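You operate a simulated robot arm through the tools that you are given. There is no shell and no other tool. Be economical: measure what you need, move in short steps, check, and stop when the job is done.

The job below is to be done with a simulated robot arm. You get a single attempt, and the scene is never put back.

Task
Lift the spilt washers with the magnet and drop them in their tin.
Fine: rest the magnet across the tin, draw its knob up, push the knob home again and put the magnet back. Set down upright: magnet.

It is judged by the outcome, as a careful person would: the job done as asked, and still so three seconds after it is handed in. It fails if anything else is knocked over, pushed out of place, dropped, spilled or broken.

Robot
A 6-joint arm with a two-finger parallel gripper, fixed in place. Base frame: the origin is at the foot of the arm, x ahead of it, y to its left, z up; the work surface is at about z = 0.8. Lengths are in m, angles in degrees, forces in N, time in s.
With the tool pointing down near the work surface it reaches from about 0.36 to 0.86 m from the base axis. Its first joint turns from -115.0 to 115.0 degrees. Payload 3.43 kg.
Tool frame: the origin (TCP) lies between the finger pads and is the grasp point; the fingertips stand 0.034 m ahead of it; z points along the fingers, y is the line along which they close. Largest opening 0.128 m; finger width 0.024, thickness 0.012; the body of the gripper, 0.048 by 0.13 m, starts 0.096 m behind the TCP.
Orientation is that of the tool frame in the base frame, as [roll, pitch, yaw] about the fixed x, y, z axes, in that order (R = Rz(yaw) Ry(pitch) Rx(roll)). With the fingers straight down and closing along the base's y, the tool's x points along the base's -x, its y along +y and its z along -z.

Tools
- The arm moves only by the tool drive_tool. Its argument "deltas" is text: rows parted by semicolons, each of 7 numbers parted by spaces: the turn, a rotation vector about the tool's x, y, z in degrees, then the shift along the tool's x, y, z in mm, then the closure, from 0 (fully open) to 1 (shut). In form: ax ay az x y z grip; .... A call has 1 to 10 rows; each row is the pose to reach, as a shift and turn from the pose commanded when the call began, along the tool's axes at that moment. Rows are played at 5 a second. More than 0.05 m and 8.6 degrees between two rows, or a gripper value outside its range, and nothing of the call is played. Where a pose cannot be reached the arm comes as near as it can. A force on the tool above 50 N (or 10 N above the force at the start of the call, whichever is more), or a blocked arm, ends the call early, and 0.2 s more pass. Each finger travels about 0.108 m/s and halts on what it meets, pressing with about 34 N; the grip force reading is that of the motor and also rises with nothing between the fingers. The clock runs only during rows and for 0.2 s after the last one: add rows that repeat a pose to give the fingers time. It gives the time, the measured TCP pose, the force on the tool (base axes), the opening and the grip force at its end, in the units of the frame above (readings bear some noise), with the torque about the TCP (base axes, N m) and any sound that the robot's microphone picked up, and new pictures: "views" is both (left out), scene, wrist or none.
- Cameras (640 x 400 px; columns grow to the right, rows downward): "scene" is fixed at [0.0481, 0.5012, 1.4075]; the picture's right is [0.14, -0.99, 0.00], its down [-0.48, -0.07, -0.87] and it looks along [0.86, 0.12, -0.49] (base axes); focal length 284 px, centre (320, 200). "wrist" rides on the gripper at [0.076, -0.011, -0.16] in the tool frame; the picture's right is [0.15, 0.99, 0.00], its down [-0.88, 0.13, -0.46] and it looks along [-0.45, 0.07, 0.89] (tool axes); focal length 234 px, centre (320, 200). There is no depth. A picture from a camera that has moved, and an enlarged one, comes with that camera's place and axes in the base frame and with its lens.
- slide_trunk(by): slides the trunk up (or, below 0, down) by that many m; the arm rides with it, the base frame stays. It gives what a move gives, with no picture.
- zoom(camera, box): a new picture of the part [left, top, right, bottom] of that camera's present view, enlarged. No time passes.
- hand_in(): hands the job in; it is judged then, once.

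Go step by step. Nothing tells you positions but the pictures and the camera data: compare them with the known pose of the tool, close in by small moves and look again before you grip or let go. The budget is 120 turns and 200 pictures, counting those below and the enlarged ones. Unless the task says otherwise, let go and move clear before handing in, and close with one line.

The tools are called by a JSON object that holds its "name" and its "arguments". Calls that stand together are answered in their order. drive_tool: Moves the arm, as the interface text tells. Its arguments: {"type":"object","properties":{"deltas":{"type":"string"},"views":{"type":"string","enum":["both","scene","wrist","none"]}},"required":["deltas"]} The other tools are called the same way: slide_trunk (by) slides the trunk up or down; zoom (camera, box) takes an enlarged picture of a part of a camera's view; hand_in () hands the job in.

At the start:

```text
clock: 0.0
eef_pos: [0.4393, 0.361, 1.2301]
tool_rot: [180.0, 0.0, -180.0]
contact_force: [0.0, 0.4, -0.2]
torque: [-0.01, 0.02, -0.01]
width: 0.128
finger_force: 0.1
trunk travel left (down, up): [-0.675, 0.115]
```

scene: 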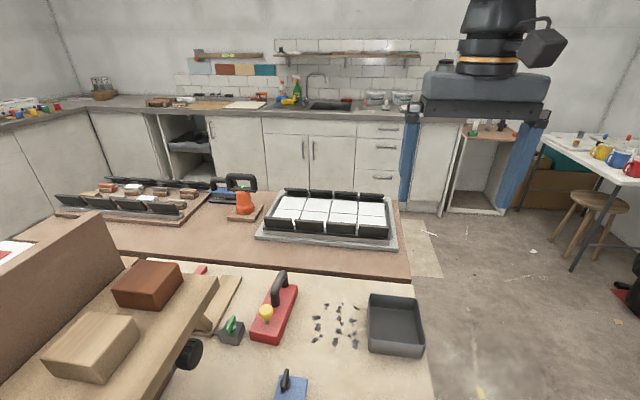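
wrist: 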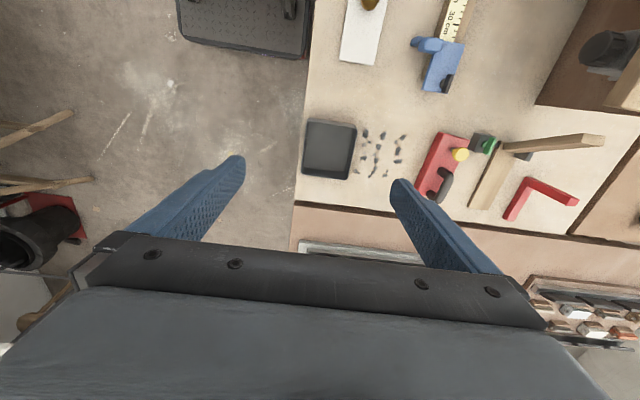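

I see a red magnet with a black handle and a yellow knob, spilt washers, and a grey tin to their right. I'll look closer at these before moving.

{"name": "zoom", "arguments": {"camera": "scene", "box": [190, 255, 440, 400]}}

{"name": "zoom", "arguments": {"camera": "wrist", "box": [290, 100, 530, 250]}}

```text
2.56 times, centred on (315, 328) of scene
camera zoom: at [0.0481, 0.5012, 1.4075], right [0.14, -0.99, 0.0], down [-0.48, -0.07, -0.87], along [0.86, 0.12, -0.49], focal length 726 px, centre (333, -126)
```

zoom: 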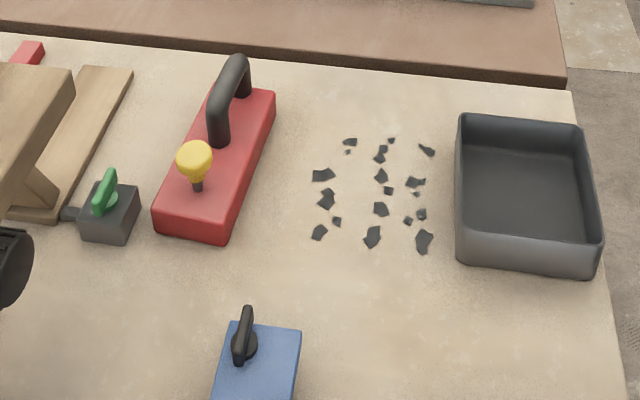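

```text
2.67 times, centred on (410, 175) of wrist
camera zoom: at [0.3626, 0.3499, 1.3882], right [-0.15, 0.99, 0.0], down [0.88, 0.13, 0.46], along [0.45, 0.07, -0.89], focal length 624 px, centre (80, 267)
```

zoom: 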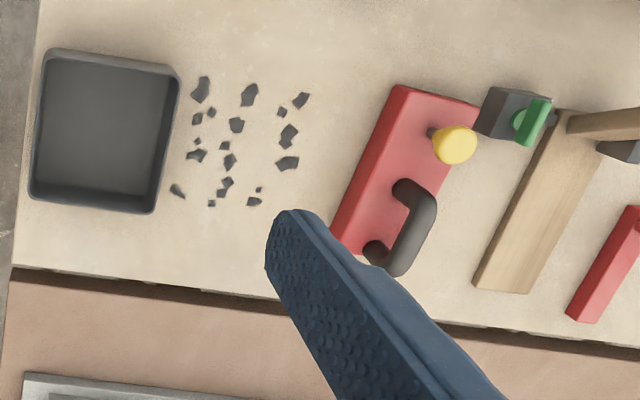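

The magnet lies roughly along x near (0.51, 0.68), and the tin is near (0.51, 0.39). I'll move over the magnet for a closer look.

{"name": "drive_tool", "arguments": {"deltas": "0 0 0 -7 45 12 0;0 0 0 -14 90 24 0;0 0 0 -20 135 36 0;0 0 0 -26 180 50 0;0 0 0 -32 225 65 0;0 0 0 -36 265 75 0;0 0 0 -40 300 80 0;0 0 0 -40 300 80 0"}}

```text
clock: 1.8
eef_pos: [0.4807, 0.661, 1.1501]
tool_rot: [-179.9, -0.1, 180.0]
contact_force: [-0.5, -0.1, 0.3]
torque: [-0.02, 0.04, -0.04]
width: 0.1281
finger_force: 0.0
trunk travel left (down, up): [-0.675, 0.115]
camera wrist: at [0.403, 0.6509, 1.3091], right [-0.15, 0.99, 0.0], down [0.88, 0.13, 0.45], along [0.45, 0.07, -0.89], focal length 234 px, centre (320, 200)
```

scene: 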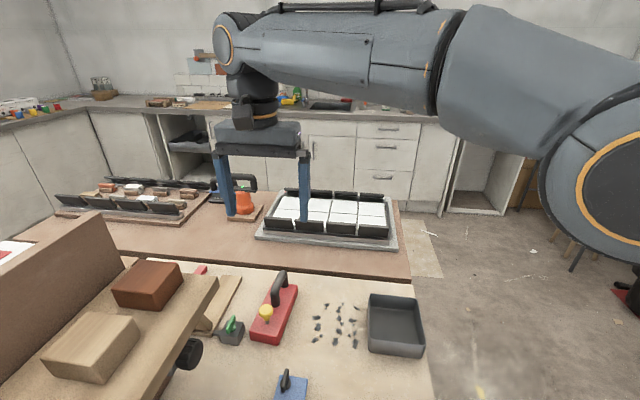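
wrist: 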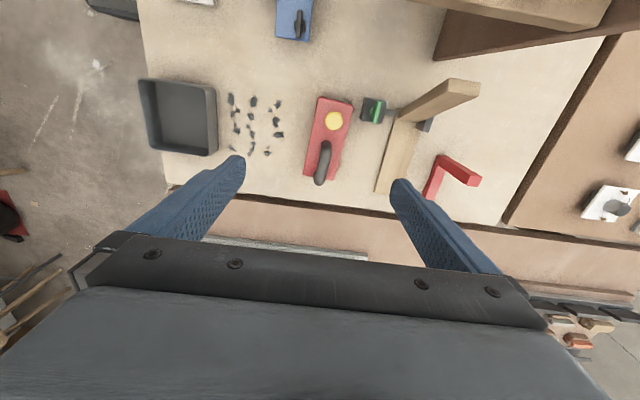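

{"name": "zoom", "arguments": {"camera": "wrist", "box": [265, 80, 425, 200]}}

{"name": "zoom", "arguments": {"camera": "wrist", "box": [130, 65, 290, 185]}}

{"name": "zoom", "arguments": {"camera": "scene", "box": [240, 260, 320, 350]}}

```text
3.33 times, centred on (345, 140) of wrist
camera zoom: at [0.403, 0.6509, 1.3091], right [-0.15, 0.99, 0.0], down [0.88, 0.13, 0.45], along [0.45, 0.07, -0.89], focal length 781 px, centre (237, 400)
```

zoom: 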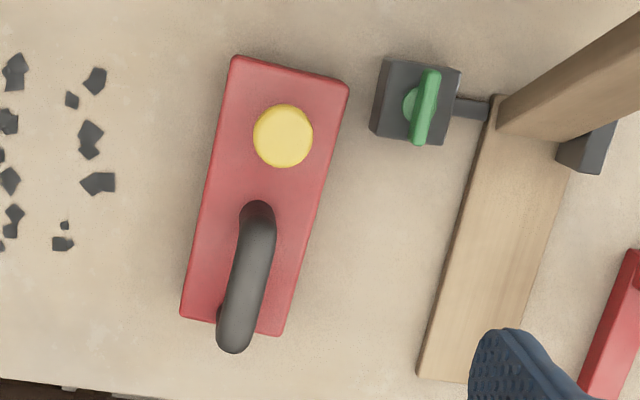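

```text
3.33 times, centred on (210, 125) of wrist
camera zoom: at [0.403, 0.6509, 1.3091], right [-0.15, 0.99, 0.0], down [0.88, 0.13, 0.45], along [0.45, 0.07, -0.89], focal length 781 px, centre (687, 450)
```

zoom: 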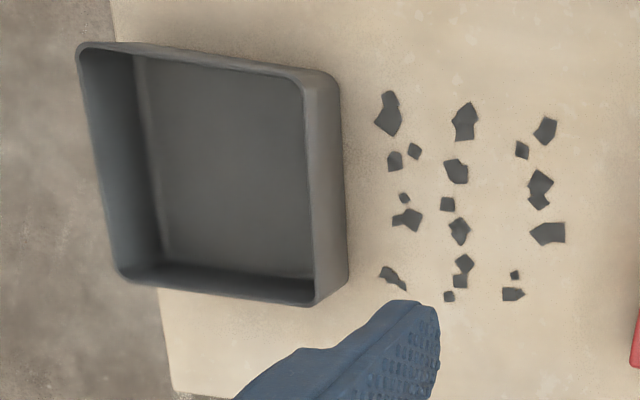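

```text
4.44 times, centred on (280, 305) of scene
camera zoom: at [0.0481, 0.5012, 1.4075], right [0.14, -0.99, 0.0], down [-0.48, -0.07, -0.87], along [0.86, 0.12, -0.49], focal length 1260 px, centre (498, -267)
```

zoom: 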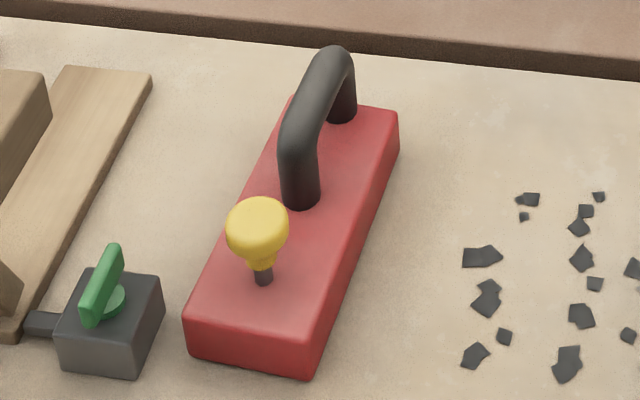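

The magnet body measures about 0.16 x 0.068 x 0.03 and is centred at (0.513, 0.683), yawed about -4°. The handle bar is near (0.55, 0.677, 0.876). I'll come down above the handle with the fingers part-closed and look again.

{"name": "drive_tool", "arguments": {"deltas": "0 0 1 -16 4 40 0.2;0 0 2 -33 8 80 0.37;0 0 3 -50 12 120 0.37;0 0 4 -65 16 160 0.37;0 0 4 -65 16 190 0.37;0 0 4 -65 16 190 0.37"}}

{"name": "zoom", "arguments": {"camera": "scene", "box": [210, 220, 340, 350]}}

```text
clock: 3.2
eef_pos: [0.5358, 0.6692, 0.9611]
tool_rot: [-179.8, -0.1, 176.0]
contact_force: [-1.4, 0.2, 0.7]
torque: [0.01, -0.03, -0.01]
width: 0.0807
finger_force: 0.1
out of reach, approached as far as the arm can: row 3, 4, 5, 6
trunk travel left (down, up): [-0.675, 0.115]
camera wrist: at [0.4601, 0.6644, 1.1195], right [-0.08, 1.0, 0.0], down [0.89, 0.07, 0.45], along [0.45, 0.03, -0.89], focal length 234 px, centre (320, 200)
```

scene: 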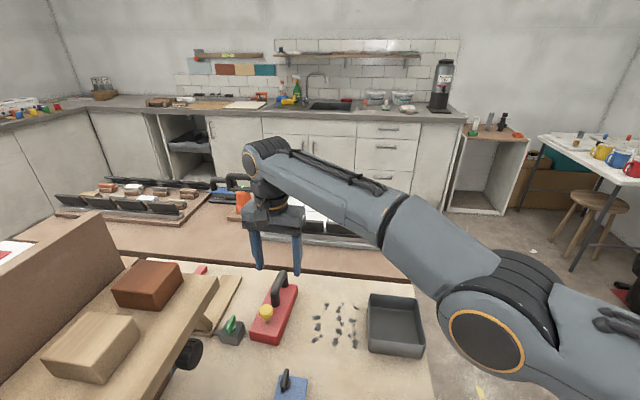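
wrist: 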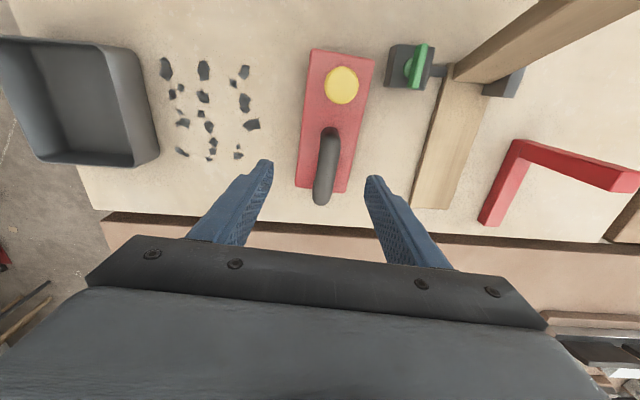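

```text
3.08 times, centred on (275, 285) of scene
camera zoom: at [0.0481, 0.5012, 1.4075], right [0.14, -0.99, 0.0], down [-0.48, -0.07, -0.87], along [0.86, 0.12, -0.49], focal length 872 px, centre (458, -62)
```

zoom: 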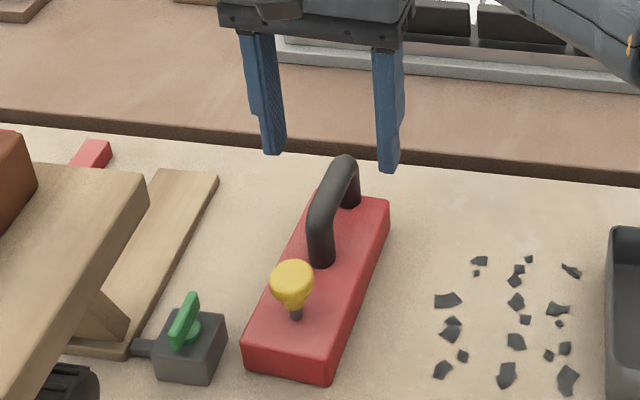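

The handle bar sits about 8.5 mm to +y of the tool centre and is parallel to it, but I'm at the edge of the reach. I'll raise the trunk to flatten the arm and gain reach lower down.

{"name": "slide_trunk", "arguments": {"by": 0.1}}

```text
clock: 4.5
eef_pos: [0.5183, 0.6662, 1.059]
tool_rot: [180.0, 0.0, 176.0]
contact_force: [0.1, -0.4, 0.0]
torque: [0.04, 0.01, -0.01]
width: 0.0806
finger_force: 0.1
trunk travel left (down, up): [-0.775, 0.015]
```

{"name": "drive_tool", "arguments": {"deltas": "0 0 0 -5 3 40 0.37;0 0 0 -14 8 85 0.37;0 0 0 -22 13 125 0.37;0 0 0 -22 13 125 0.37"}}

```text
clock: 5.5
eef_pos: [0.5272, 0.6567, 0.9344]
tool_rot: [-180.0, 0.1, 176.1]
contact_force: [1.9, 0.0, -0.3]
torque: [0.0, 0.01, 0.01]
width: 0.0806
finger_force: 0.0
out of reach, approached as far as the arm can: row 1, 2, 3, 4
trunk travel left (down, up): [-0.775, 0.015]
camera wrist: at [0.4498, 0.6519, 1.0932], right [-0.08, 1.0, 0.0], down [0.89, 0.07, 0.46], along [0.45, 0.04, -0.89], focal length 234 px, centre (320, 200)
```

scene: 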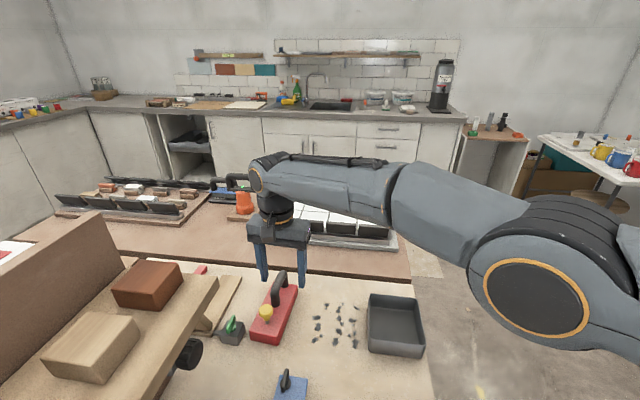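
wrist: 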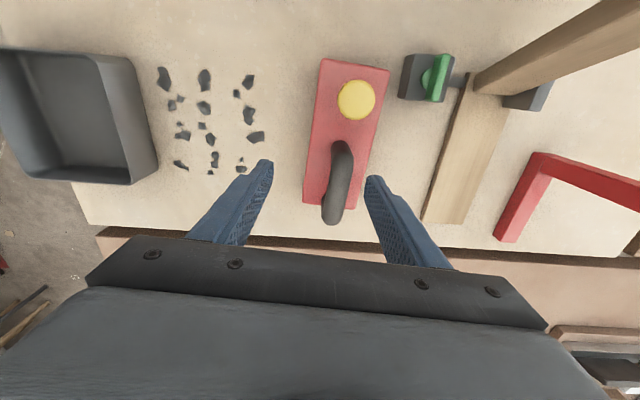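

Raising the trunk shortened the reach, so I'll undo that. I'll lift, tilt the tool 10° outward about the closing axis to gain reach, and lower the trunk a little.

{"name": "drive_tool", "arguments": {"deltas": "0 -3 0 10 -3 -40 0.37;0 -6 0 15 -3 -80 0.37;0 -10 0 15 -3 -120 0.37;0 -10 0 15 -3 -150 0.37;0 -10 0 15 -3 -150 0.37", "views": "none"}}

{"name": "slide_trunk", "arguments": {"by": -0.13}}

```text
clock: 6.7
eef_pos: [0.5102, 0.6545, 1.0866]
tool_rot: [180.0, 10.0, 176.0]
contact_force: [-0.5, -0.9, -0.1]
torque: [0.01, 0.0, 0.02]
width: 0.0807
finger_force: 0.1
trunk travel left (down, up): [-0.775, 0.015]
```

```text
clock: 8.3
eef_pos: [0.5112, 0.6561, 0.9564]
tool_rot: [179.8, 10.0, 176.0]
contact_force: [0.4, -0.1, -0.1]
torque: [0.05, 0.01, -0.01]
width: 0.0805
finger_force: 0.1
trunk travel left (down, up): [-0.645, 0.145]
```

{"name": "drive_tool", "arguments": {"deltas": "0 0 0 -10 12 20 0.37;0 0 0 -21 23.5 45 0.37;0 0 0 -21 23.5 45 0.37"}}

{"name": "zoom", "arguments": {"camera": "scene", "box": [230, 230, 330, 350]}}

```text
clock: 9.1
eef_pos: [0.5411, 0.6767, 0.9154]
tool_rot: [179.9, 10.0, 176.1]
contact_force: [0.0, 0.4, 0.2]
torque: [-0.02, 0.02, 0.0]
width: 0.0808
finger_force: 0.0
trunk travel left (down, up): [-0.645, 0.145]
camera wrist: at [0.4377, 0.674, 1.0578], right [-0.08, 1.0, -0.03], down [0.8, 0.08, 0.6], along [0.6, 0.03, -0.8], focal length 234 px, centre (320, 200)
```

scene: 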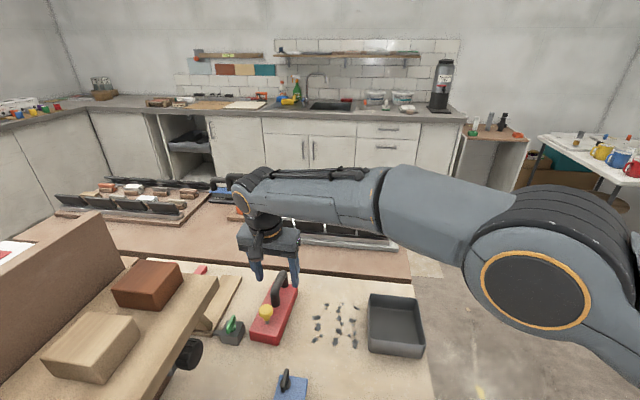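
wrist: 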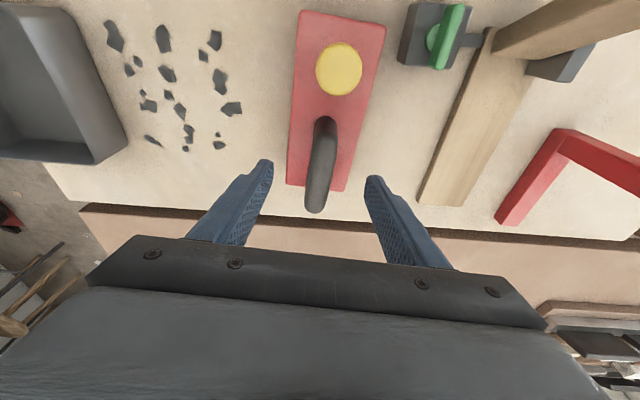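

```text
3.33 times, centred on (280, 290) of scene
camera zoom: at [0.0481, 0.5012, 1.4075], right [0.14, -0.99, 0.0], down [-0.48, -0.07, -0.87], along [0.86, 0.12, -0.49], focal length 945 px, centre (453, -100)
```

zoom: 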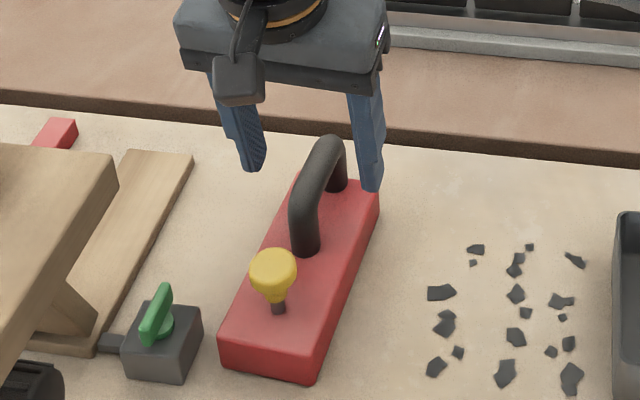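

The bar lines up at y≈0.677, so I'll go straight down and look before closing.

{"name": "drive_tool", "arguments": {"deltas": "0 0 0 3.5 0 20 0.37;0 0 0 7 0 40 0.37;0 0 0 7 0 40 0.37", "views": "wrist"}}

{"name": "zoom", "arguments": {"camera": "scene", "box": [230, 250, 310, 350]}}

```text
clock: 9.9
eef_pos: [0.5406, 0.6766, 0.8749]
tool_rot: [-180.0, 9.9, 176.0]
contact_force: [0.6, 0.3, 0.4]
torque: [0.04, 0.02, 0.01]
width: 0.0808
finger_force: 0.0
trunk travel left (down, up): [-0.645, 0.145]
camera wrist: at [0.4366, 0.6739, 1.0171], right [-0.08, 1.0, -0.03], down [0.8, 0.08, 0.6], along [0.6, 0.03, -0.8], focal length 234 px, centre (320, 200)
```

wrist: 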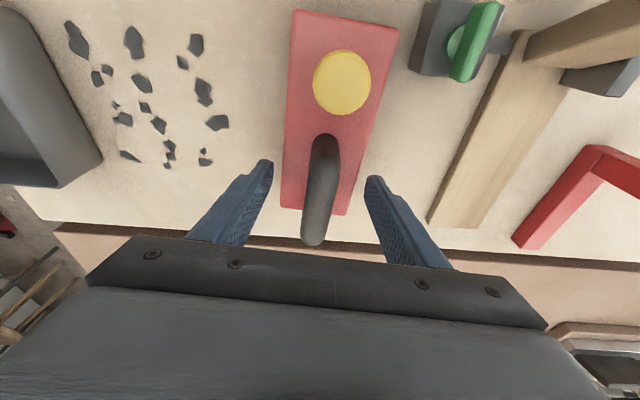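

```text
4.00 times, centred on (270, 300) of scene
camera zoom: at [0.0481, 0.5012, 1.4075], right [0.14, -0.99, 0.0], down [-0.48, -0.07, -0.87], along [0.86, 0.12, -0.49], focal length 1134 px, centre (520, -200)
```

zoom: 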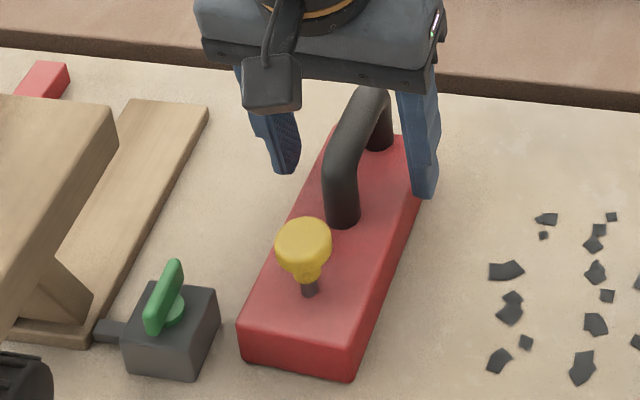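

The fingers straddle the bar at a good height, so I'll close on it.

{"name": "drive_tool", "arguments": {"deltas": "0 0 0 0 0 0 0.6;0 0 0 0 0 0 0.8;0 0 0 0 0 0 1;0 0 0 0 0 0 1;0 0 0 0 0 0 1"}}

{"name": "zoom", "arguments": {"camera": "scene", "box": [230, 250, 310, 350]}}

```text
clock: 11.1
eef_pos: [0.5409, 0.677, 0.8741]
tool_rot: [180.0, 10.0, 176.0]
contact_force: [-0.5, 0.8, 0.3]
torque: [0.04, -0.07, -0.36]
width: 0.0217
finger_force: 33.6
trunk travel left (down, up): [-0.645, 0.145]
camera wrist: at [0.4367, 0.6739, 1.0172], right [-0.08, 1.0, -0.03], down [0.8, 0.08, 0.6], along [0.6, 0.03, -0.8], focal length 234 px, centre (320, 200)
```

scene: 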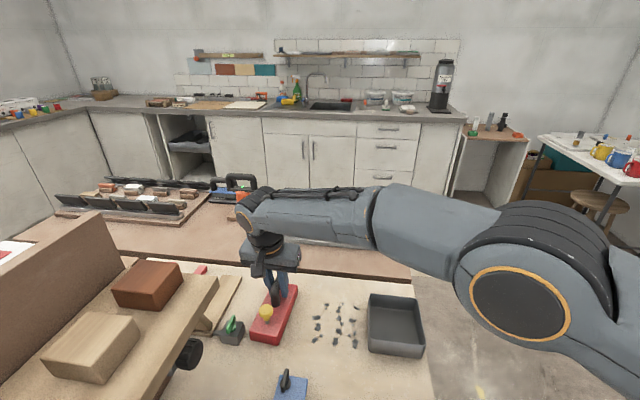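
wrist: 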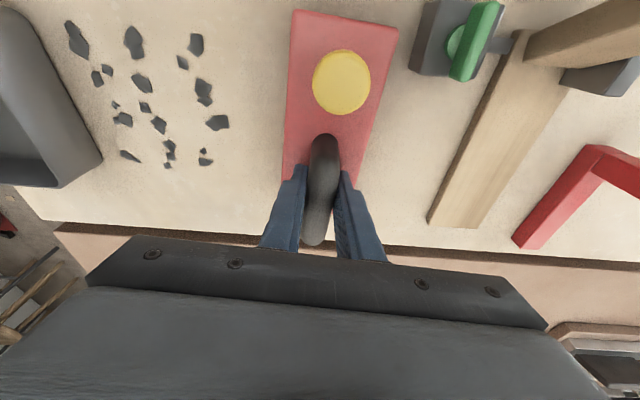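

```text
4.00 times, centred on (270, 300) of scene
camera zoom: at [0.0481, 0.5012, 1.4075], right [0.14, -0.99, 0.0], down [-0.48, -0.07, -0.87], along [0.86, 0.12, -0.49], focal length 1134 px, centre (520, -200)
```

zoom: 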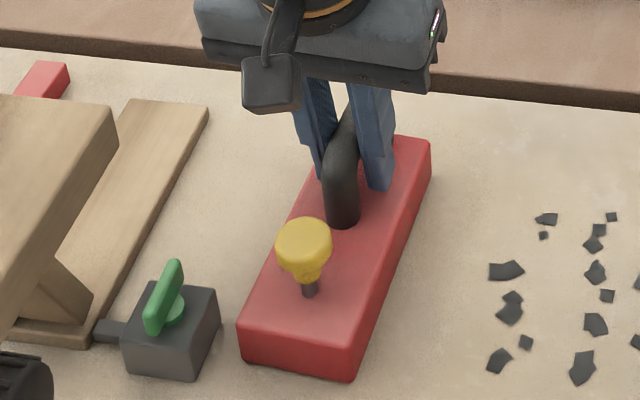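

The grip is firm at 0.022 m. I'll lift a little and check that the magnet hangs level.

{"name": "drive_tool", "arguments": {"deltas": "0 0 0 -1.7 0 -10 1;0 0 0 -5 0 -30 1;0 0 0 -10 0 -59 1;0 0 0 -10 0 -59 1"}}

{"name": "zoom", "arguments": {"camera": "scene", "box": [220, 230, 310, 350]}}

```text
clock: 12.1
eef_pos: [0.5411, 0.6778, 0.9328]
tool_rot: [-179.9, 10.0, 176.1]
contact_force: [-0.5, -0.2, -12.9]
torque: [-0.05, -0.25, 0.04]
width: 0.0222
finger_force: 34.0
trunk travel left (down, up): [-0.645, 0.145]
camera wrist: at [0.4377, 0.6752, 1.0761], right [-0.08, 1.0, -0.03], down [0.8, 0.08, 0.6], along [0.6, 0.02, -0.8], focal length 234 px, centre (320, 200)
```

scene: 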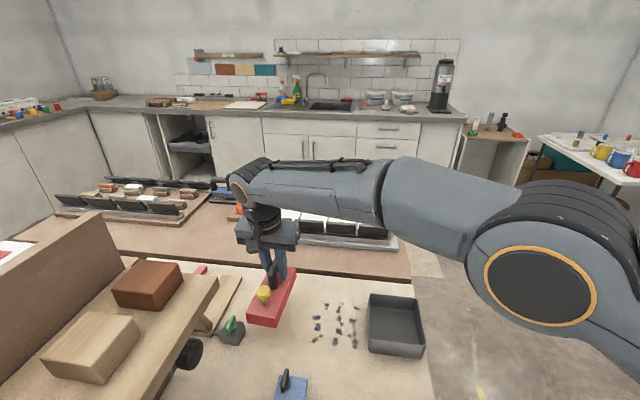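
wrist: 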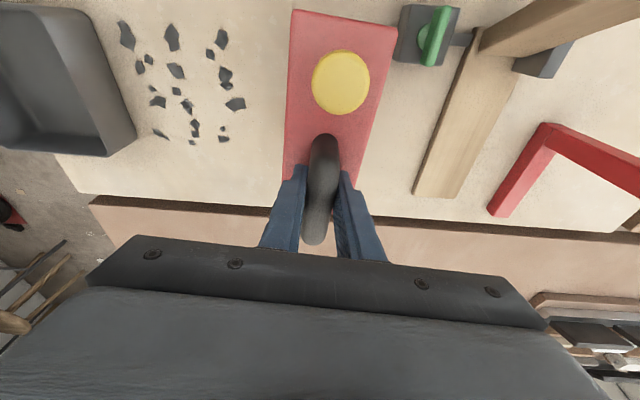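

```text
3.33 times, centred on (265, 290) of scene
camera zoom: at [0.0481, 0.5012, 1.4075], right [0.14, -0.99, 0.0], down [-0.48, -0.07, -0.87], along [0.86, 0.12, -0.49], focal length 945 px, centre (503, -100)
```

zoom: 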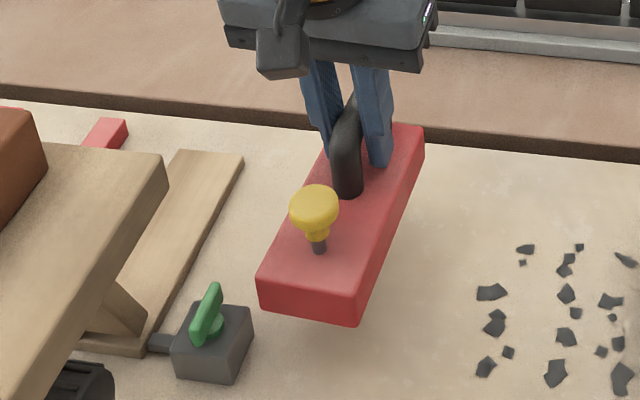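

The magnet hangs level at about 13 N. The washers span x 0.451–0.567 and y 0.473–0.591, so I'll carry it over their centre.

{"name": "drive_tool", "arguments": {"deltas": "0 0 0 -0.6 -15 0.1 1;0 0 0 -1.5 -40 0.3 1;0 0 0 -2.9 -70 0.5 1;0 0 0 -4.2 -100 0.7 1;0 0 0 -5.5 -130 1 1;0 0 0 -6.3 -149 1.1 1;0 0 0 -6.3 -149 1.1 1"}}

{"name": "zoom", "arguments": {"camera": "scene", "box": [270, 240, 400, 360]}}

```text
clock: 13.7
eef_pos: [0.5363, 0.528, 0.933]
tool_rot: [179.9, 9.9, 176.0]
contact_force: [-0.1, 0.4, -12.1]
torque: [-0.03, -0.26, -0.02]
width: 0.0218
finger_force: 34.5
trunk travel left (down, up): [-0.645, 0.145]
camera wrist: at [0.4327, 0.5248, 1.0769], right [-0.08, 1.0, -0.03], down [0.8, 0.08, 0.6], along [0.6, 0.03, -0.8], focal length 234 px, centre (320, 200)
```

scene: 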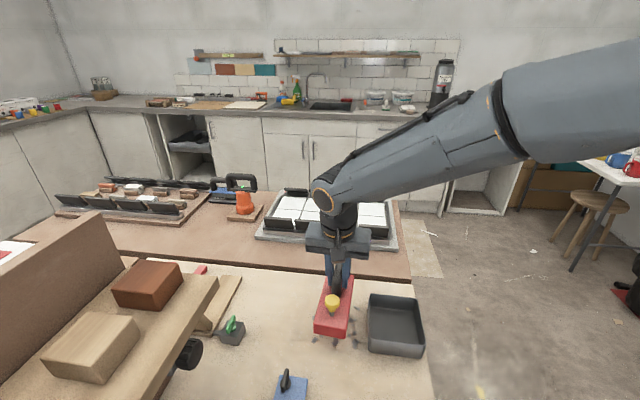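
wrist: 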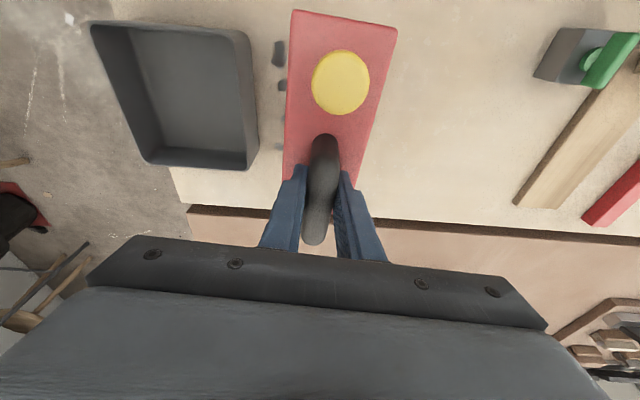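

```text
3.33 times, centred on (335, 300) of scene
camera zoom: at [0.0481, 0.5012, 1.4075], right [0.14, -0.99, 0.0], down [-0.48, -0.07, -0.87], along [0.86, 0.12, -0.49], focal length 945 px, centre (270, -133)
```

zoom: 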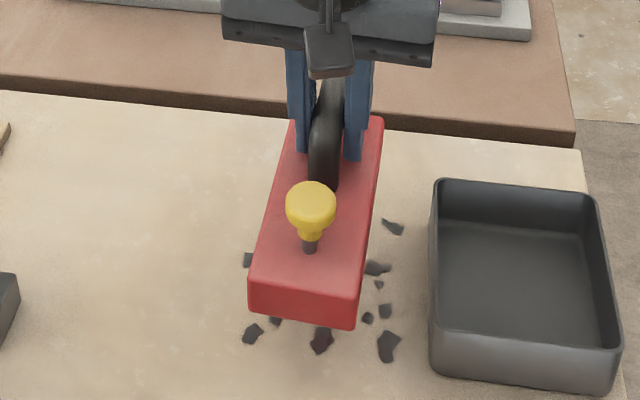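

The magnet is over the washers, so I'll lower it slowly.

{"name": "drive_tool", "arguments": {"deltas": "0 0 0 2.6 0 15 1;0 0 0 5.2 0 29.5 1;0 0 0 7.5 0 42.4 1;0 0 0 7.5 0 42.4 1"}}

{"name": "zoom", "arguments": {"camera": "scene", "box": [270, 250, 400, 370]}}

```text
clock: 14.7
eef_pos: [0.5361, 0.5299, 0.8894]
tool_rot: [180.0, 10.0, 175.9]
contact_force: [0.0, -0.4, -12.7]
torque: [0.01, -0.26, -0.01]
width: 0.0217
finger_force: 34.7
trunk travel left (down, up): [-0.645, 0.145]
camera wrist: at [0.4326, 0.5257, 1.0328], right [-0.08, 1.0, -0.03], down [0.8, 0.08, 0.6], along [0.6, 0.02, -0.8], focal length 234 px, centre (320, 200)
```

scene: 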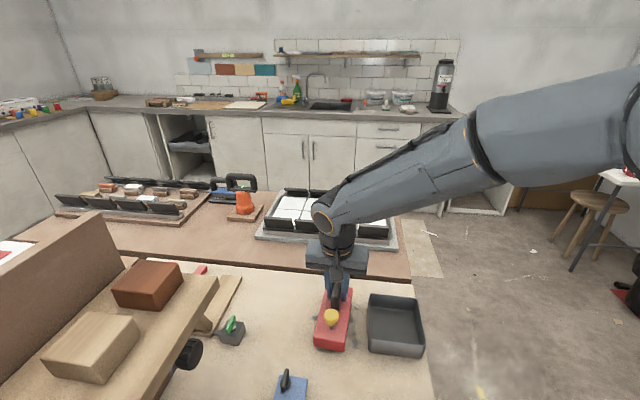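
wrist: 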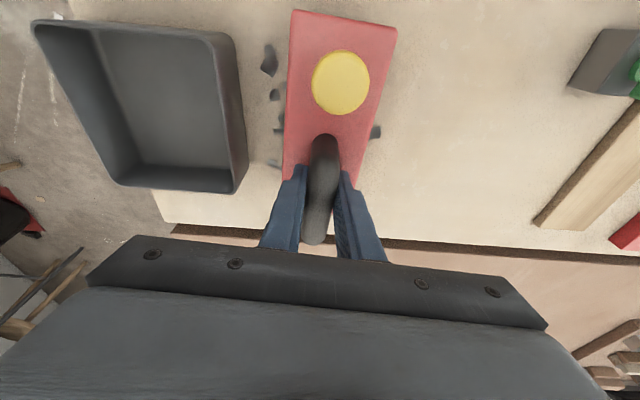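

```text
3.33 times, centred on (335, 310) of scene
camera zoom: at [0.0481, 0.5012, 1.4075], right [0.14, -0.99, 0.0], down [-0.48, -0.07, -0.87], along [0.86, 0.12, -0.49], focal length 945 px, centre (270, -167)
```

zoom: 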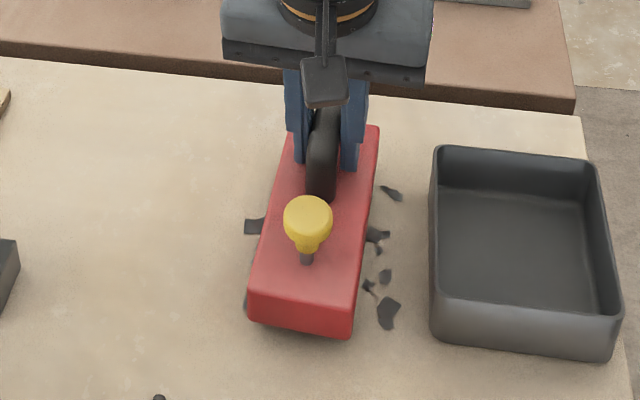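

There are more washers on the right side, so I'll shift 6 mm toward -y and go down nearly to contact.

{"name": "drive_tool", "arguments": {"deltas": "0 0 0 0 -6 0 1;0 0 0 1 -6 6 1;0 0 0 1.9 -6 10.5 1;0 0 0 1.9 -6 10.5 1;0 0 0 1.9 -6 10.5 1"}}

{"name": "zoom", "arguments": {"camera": "scene", "box": [270, 250, 400, 370]}}

```text
clock: 15.9
eef_pos: [0.5365, 0.5228, 0.8801]
tool_rot: [180.0, 10.1, 176.1]
contact_force: [0.6, -0.2, -11.8]
torque: [-0.03, -0.23, 0.0]
width: 0.0221
finger_force: 34.5
trunk travel left (down, up): [-0.645, 0.145]
camera wrist: at [0.4329, 0.5204, 1.0232], right [-0.08, 1.0, -0.03], down [0.8, 0.08, 0.6], along [0.6, 0.02, -0.8], focal length 234 px, centre (320, 200)
```

scene: 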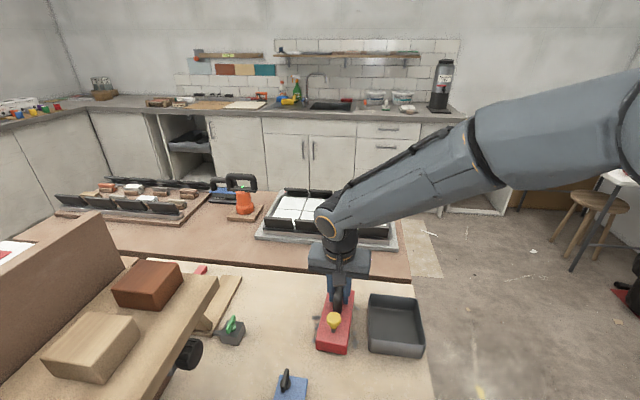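
wrist: 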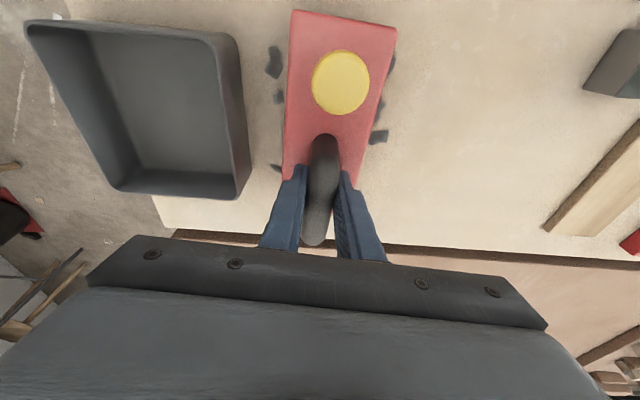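

```text
3.33 times, centred on (335, 310) of scene
camera zoom: at [0.0481, 0.5012, 1.4075], right [0.14, -0.99, 0.0], down [-0.48, -0.07, -0.87], along [0.86, 0.12, -0.49], focal length 945 px, centre (270, -167)
```

zoom: 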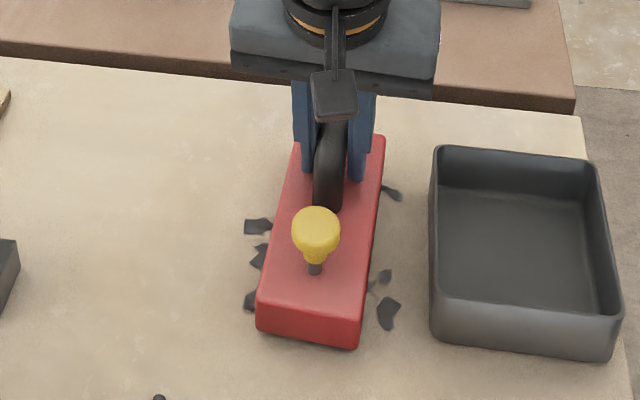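

No washers have visibly jumped yet. I'll lower gently until it touches.

{"name": "drive_tool", "arguments": {"deltas": "0 0 0 0.4 0 2 1;0 0 0 0.7 0 4 1;0 0 0 1 0 5.5 1;0 0 0 1 0 5.5 1", "views": "none"}}

{"name": "zoom", "arguments": {"camera": "scene", "box": [270, 250, 400, 370]}}

```text
clock: 16.9
eef_pos: [0.5366, 0.5226, 0.8742]
tool_rot: [-180.0, 10.0, 176.0]
contact_force: [-0.3, -0.4, -12.3]
torque: [-0.02, -0.22, -0.02]
width: 0.0216
finger_force: 34.1
trunk travel left (down, up): [-0.645, 0.145]
```

```text
3.33 times, centred on (335, 310) of scene
camera zoom: at [0.0481, 0.5012, 1.4075], right [0.14, -0.99, 0.0], down [-0.48, -0.07, -0.87], along [0.86, 0.12, -0.49], focal length 945 px, centre (270, -167)
```

zoom: 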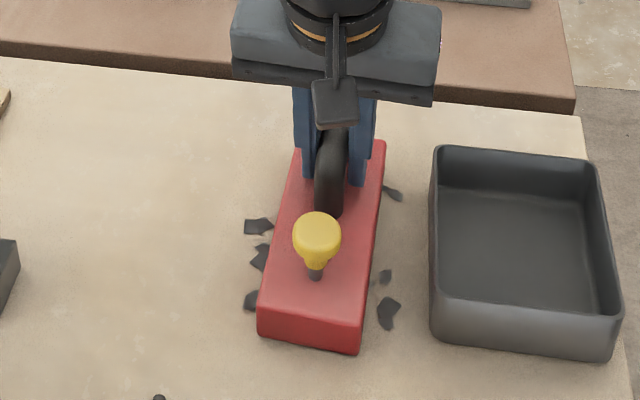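

{"name": "drive_tool", "arguments": {"deltas": "0 0 0 0.2 0 1 1;0 0 0 0.35 0 2 1;0 0 0 0.5 0 3 1;0 0 0 0.5 0 3 1", "views": "none"}}

{"name": "zoom", "arguments": {"camera": "scene", "box": [270, 250, 400, 370]}}

```text
clock: 17.9
eef_pos: [0.5362, 0.5235, 0.8749]
tool_rot: [180.0, 10.0, 176.1]
contact_force: [-4.4, -3.0, 14.9]
torque: [0.01, 0.9, -0.04]
width: 0.0219
finger_force: 34.2
trunk travel left (down, up): [-0.645, 0.145]
```

```text
3.33 times, centred on (335, 310) of scene
camera zoom: at [0.0481, 0.5012, 1.4075], right [0.14, -0.99, 0.0], down [-0.48, -0.07, -0.87], along [0.86, 0.12, -0.49], focal length 945 px, centre (270, -167)
```

zoom: 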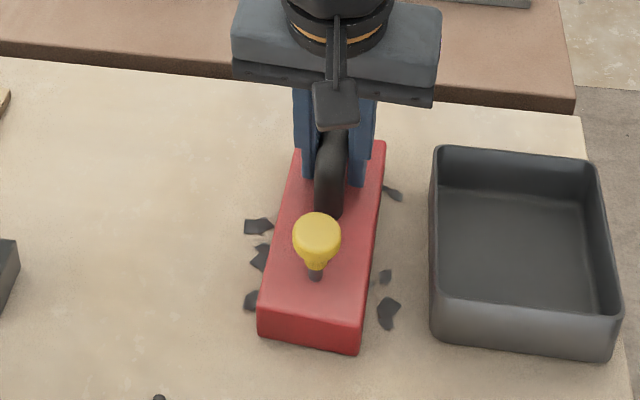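

Contact is made. I'll lift straight up and see what came along.

{"name": "drive_tool", "arguments": {"deltas": "0 0 0 -1 0 -6 1;0 0 0 -4.4 0 -25 1;0 0 0 -8.8 0 -50 1;0 0 0 -14 0 -80 1;0 0 0 -14 0 -80 1"}}

{"name": "zoom", "arguments": {"camera": "scene", "box": [270, 220, 430, 370]}}

```text
clock: 19.1
eef_pos: [0.5368, 0.5235, 0.9531]
tool_rot: [-180.0, 10.0, 176.0]
contact_force: [-0.4, 0.2, -11.9]
torque: [0.01, -0.26, 0.03]
width: 0.0219
finger_force: 34.1
trunk travel left (down, up): [-0.645, 0.145]
camera wrist: at [0.433, 0.52, 1.0958], right [-0.08, 1.0, -0.03], down [0.8, 0.08, 0.6], along [0.6, 0.02, -0.8], focal length 234 px, centre (320, 200)
```

scene: 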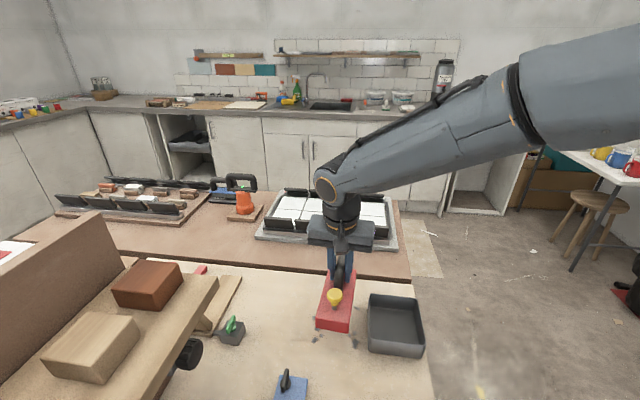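
wrist: 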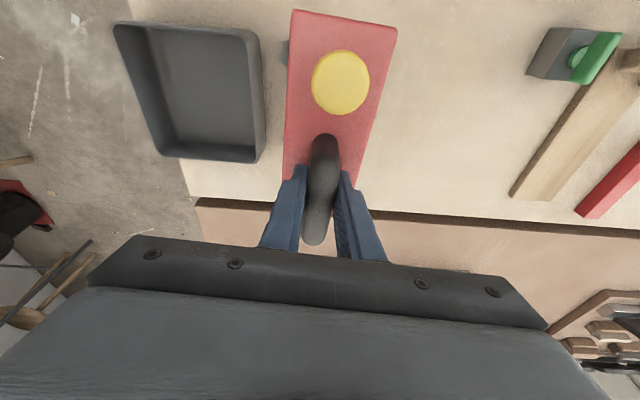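

```text
2.67 times, centred on (350, 295) of scene
camera zoom: at [0.0481, 0.5012, 1.4075], right [0.14, -0.99, 0.0], down [-0.48, -0.07, -0.87], along [0.86, 0.12, -0.49], focal length 756 px, centre (240, -53)
```

zoom: 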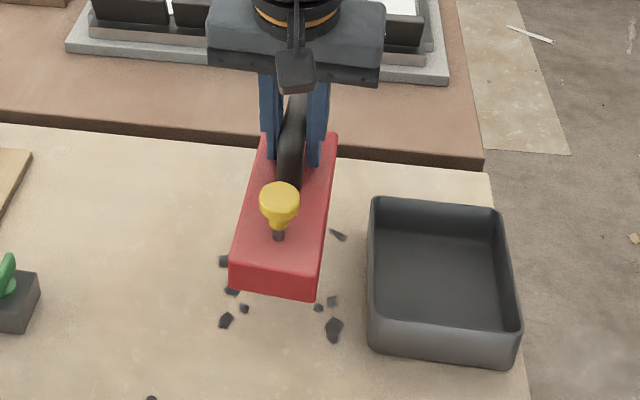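

Some washers were lifted, and strips remain on both sides. I'll shift aside to see exactly what is left.

{"name": "drive_tool", "arguments": {"deltas": "0 0 0 0 30 0 1;0 0 0 0 65 0 1;0 0 0 0 95 0 1;0 0 0 0 95 0 1"}}

{"name": "zoom", "arguments": {"camera": "scene", "box": [270, 260, 430, 370]}}

{"name": "zoom", "arguments": {"camera": "wrist", "box": [50, 0, 310, 200]}}

```text
clock: 20.1
eef_pos: [0.5431, 0.6192, 0.9515]
tool_rot: [-179.9, 9.9, 176.0]
contact_force: [-0.8, 0.2, -11.2]
torque: [0.0, -0.26, -0.01]
width: 0.0218
finger_force: 34.0
trunk travel left (down, up): [-0.645, 0.145]
camera wrist: at [0.4394, 0.6161, 1.0957], right [-0.08, 1.0, -0.03], down [0.8, 0.08, 0.6], along [0.6, 0.02, -0.8], focal length 234 px, centre (320, 200)
```

scene: 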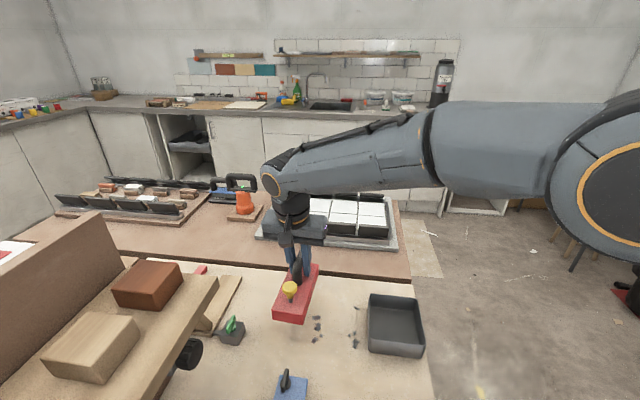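
wrist: 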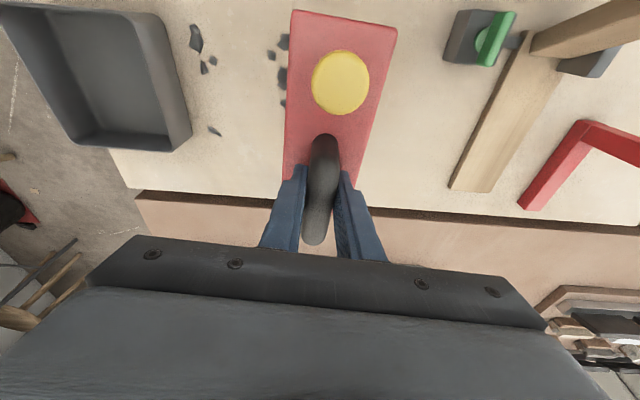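

```text
3.64 times, centred on (350, 315) of scene
camera zoom: at [0.0481, 0.5012, 1.4075], right [0.14, -0.99, 0.0], down [-0.48, -0.07, -0.87], along [0.86, 0.12, -0.49], focal length 1031 px, centre (211, -218)
```

zoom: 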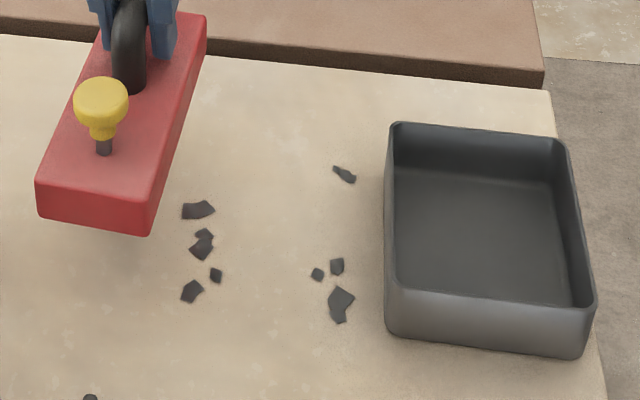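

```text
2.00 times, centred on (180, 100) of wrist
camera zoom: at [0.4394, 0.6161, 1.0957], right [-0.08, 1.0, -0.03], down [0.8, 0.08, 0.6], along [0.6, 0.02, -0.8], focal length 468 px, centre (600, 400)
```

zoom: 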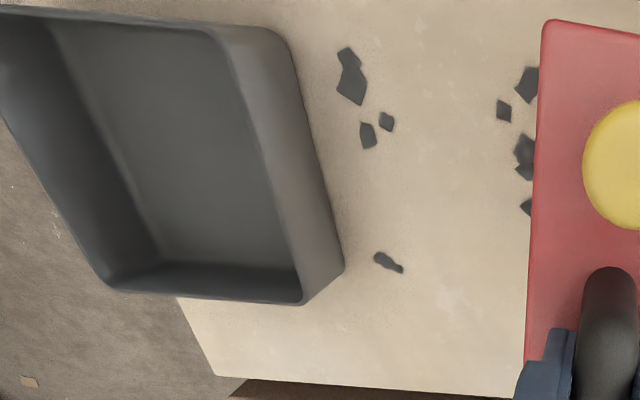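

Pick-up follows the magnet's footprint. The left strip is at y≈0.555–0.585 and the right strip at y≈0.477–0.493. I'll take the left strip next with the magnet centred at y≈0.57.

{"name": "drive_tool", "arguments": {"deltas": "0 0 0 2.4 -25 0 1;0 0 0 2.4 -51 0 1;0 0 0 6.8 -51 25 1;0 0 0 11 -51 50 1;0 0 0 14.5 -51 68 1;0 0 0 15.6 -51 74 1;0 0 0 16.2 -51 78 1;0 0 0 16.2 -51 78 1"}}

{"name": "zoom", "arguments": {"camera": "scene", "box": [270, 250, 430, 370]}}

```text
clock: 21.9
eef_pos: [0.5378, 0.5677, 0.8753]
tool_rot: [179.9, 10.0, 176.0]
contact_force: [-1.0, 0.0, -1.7]
torque: [-0.06, 0.91, 0.11]
width: 0.0219
finger_force: 33.5
trunk travel left (down, up): [-0.645, 0.145]
camera wrist: at [0.433, 0.5639, 1.0173], right [-0.08, 1.0, -0.02], down [0.79, 0.08, 0.6], along [0.6, 0.03, -0.8], focal length 234 px, centre (320, 200)
```

scene: 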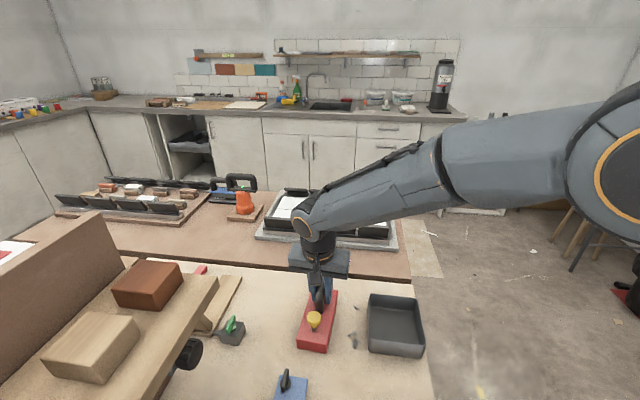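
wrist: 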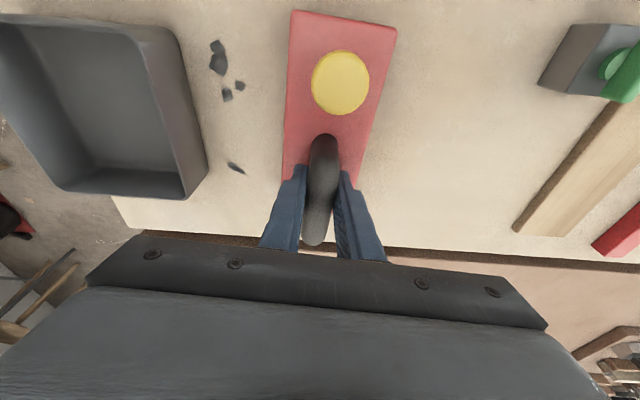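

```text
3.33 times, centred on (350, 310) of scene
camera zoom: at [0.0481, 0.5012, 1.4075], right [0.14, -0.99, 0.0], down [-0.48, -0.07, -0.87], along [0.86, 0.12, -0.49], focal length 945 px, centre (220, -167)
```

zoom: 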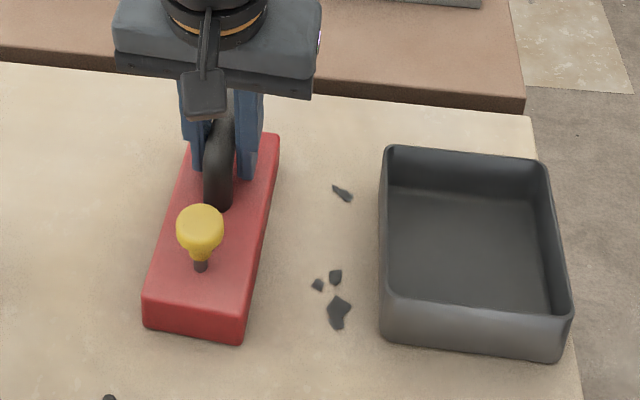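

That covers the left strip. I'll lift, then move over the right strip while staying clear of the tin.

{"name": "drive_tool", "arguments": {"deltas": "0 0 0 -1 0 -6 1;0 0 0 -4.4 0 -25 1;0 0 0 -10.4 0 -59 1;0 0 0 -12 -25 -59 1;0 0 0 -14 -50 -59 1;0 0 0 -14.3 -67.5 -59 1;0 0 0 -14.3 -67.5 -59 1"}}

{"name": "zoom", "arguments": {"camera": "scene", "box": [270, 250, 430, 370]}}

{"name": "zoom", "arguments": {"camera": "wrist", "box": [100, 0, 420, 200]}}

```text
clock: 23.5
eef_pos: [0.5364, 0.4981, 0.9332]
tool_rot: [-179.9, 10.0, 176.0]
contact_force: [-0.5, 0.5, -12.6]
torque: [0.01, -0.26, -0.02]
width: 0.0217
finger_force: 33.9
trunk travel left (down, up): [-0.645, 0.145]
camera wrist: at [0.4333, 0.4946, 1.0767], right [-0.08, 1.0, -0.03], down [0.8, 0.08, 0.6], along [0.6, 0.03, -0.8], focal length 234 px, centre (320, 200)
```

scene: 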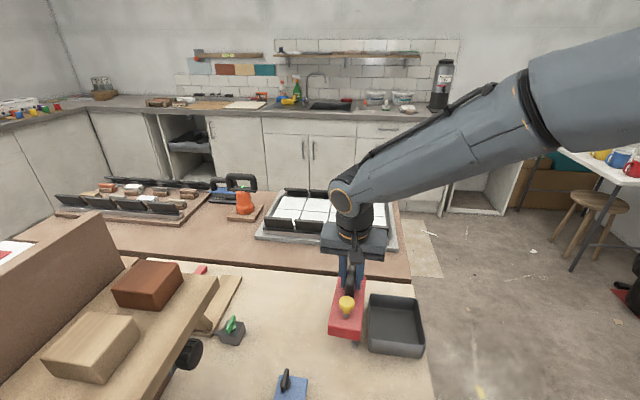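
wrist: 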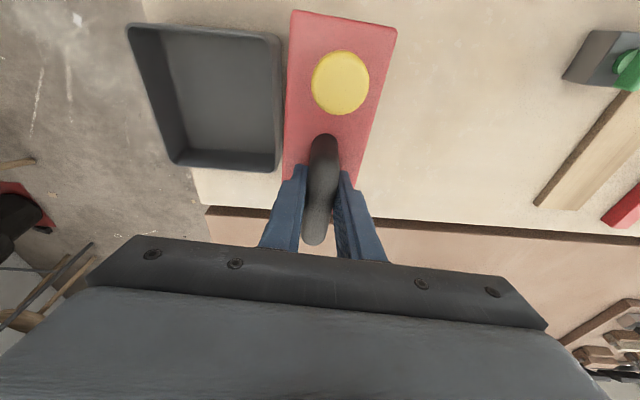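

```text
3.33 times, centred on (350, 310) of scene
camera zoom: at [0.0481, 0.5012, 1.4075], right [0.14, -0.99, 0.0], down [-0.48, -0.07, -0.87], along [0.86, 0.12, -0.49], focal length 945 px, centre (220, -167)
```

zoom: 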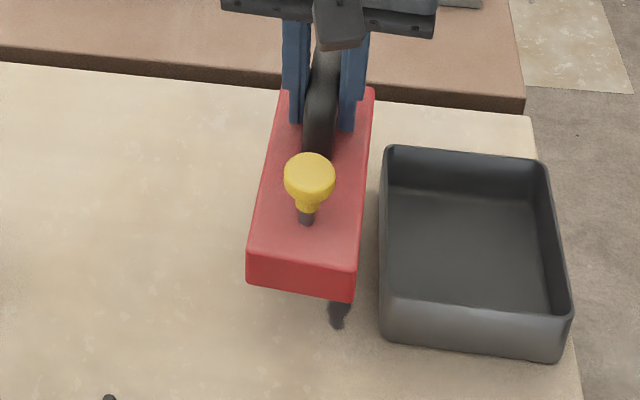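

```text
2.00 times, centred on (260, 100) of wrist
camera zoom: at [0.4333, 0.4946, 1.0767], right [-0.08, 1.0, -0.03], down [0.8, 0.08, 0.6], along [0.6, 0.03, -0.8], focal length 468 px, centre (440, 400)
```

zoom: 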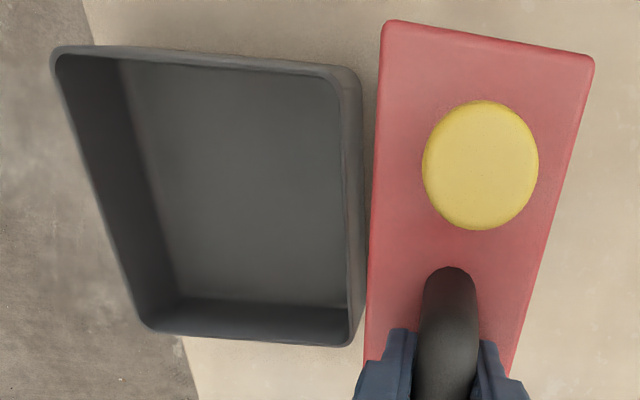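

There is about a 9 mm gap to the tin and the right-strip washers lie under the footprint, so I'll lower.

{"name": "drive_tool", "arguments": {"deltas": "0 0 0 4.4 0 25 1;0 0 0 8 0 45 1;0 0 0 9.7 0 55 1;0 0 0 10.6 0 60 1;0 0 0 10.6 0 60 1;0 0 0 9 0 51 1;0 0 0 3 0 17 1;0 0 0 -7 0 -40 1;0 0 0 -7 0 -40 1"}}

{"name": "zoom", "arguments": {"camera": "scene", "box": [270, 210, 430, 370]}}

```text
refused: row 8 steps farther than a row can; nothing moved
```

```text
2.50 times, centred on (350, 290) of scene
camera zoom: at [0.0481, 0.5012, 1.4075], right [0.14, -0.99, 0.0], down [-0.48, -0.07, -0.87], along [0.86, 0.12, -0.49], focal length 709 px, centre (245, -25)
```

zoom: 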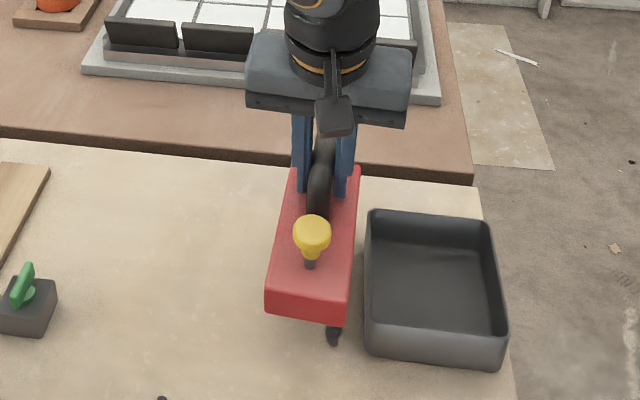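

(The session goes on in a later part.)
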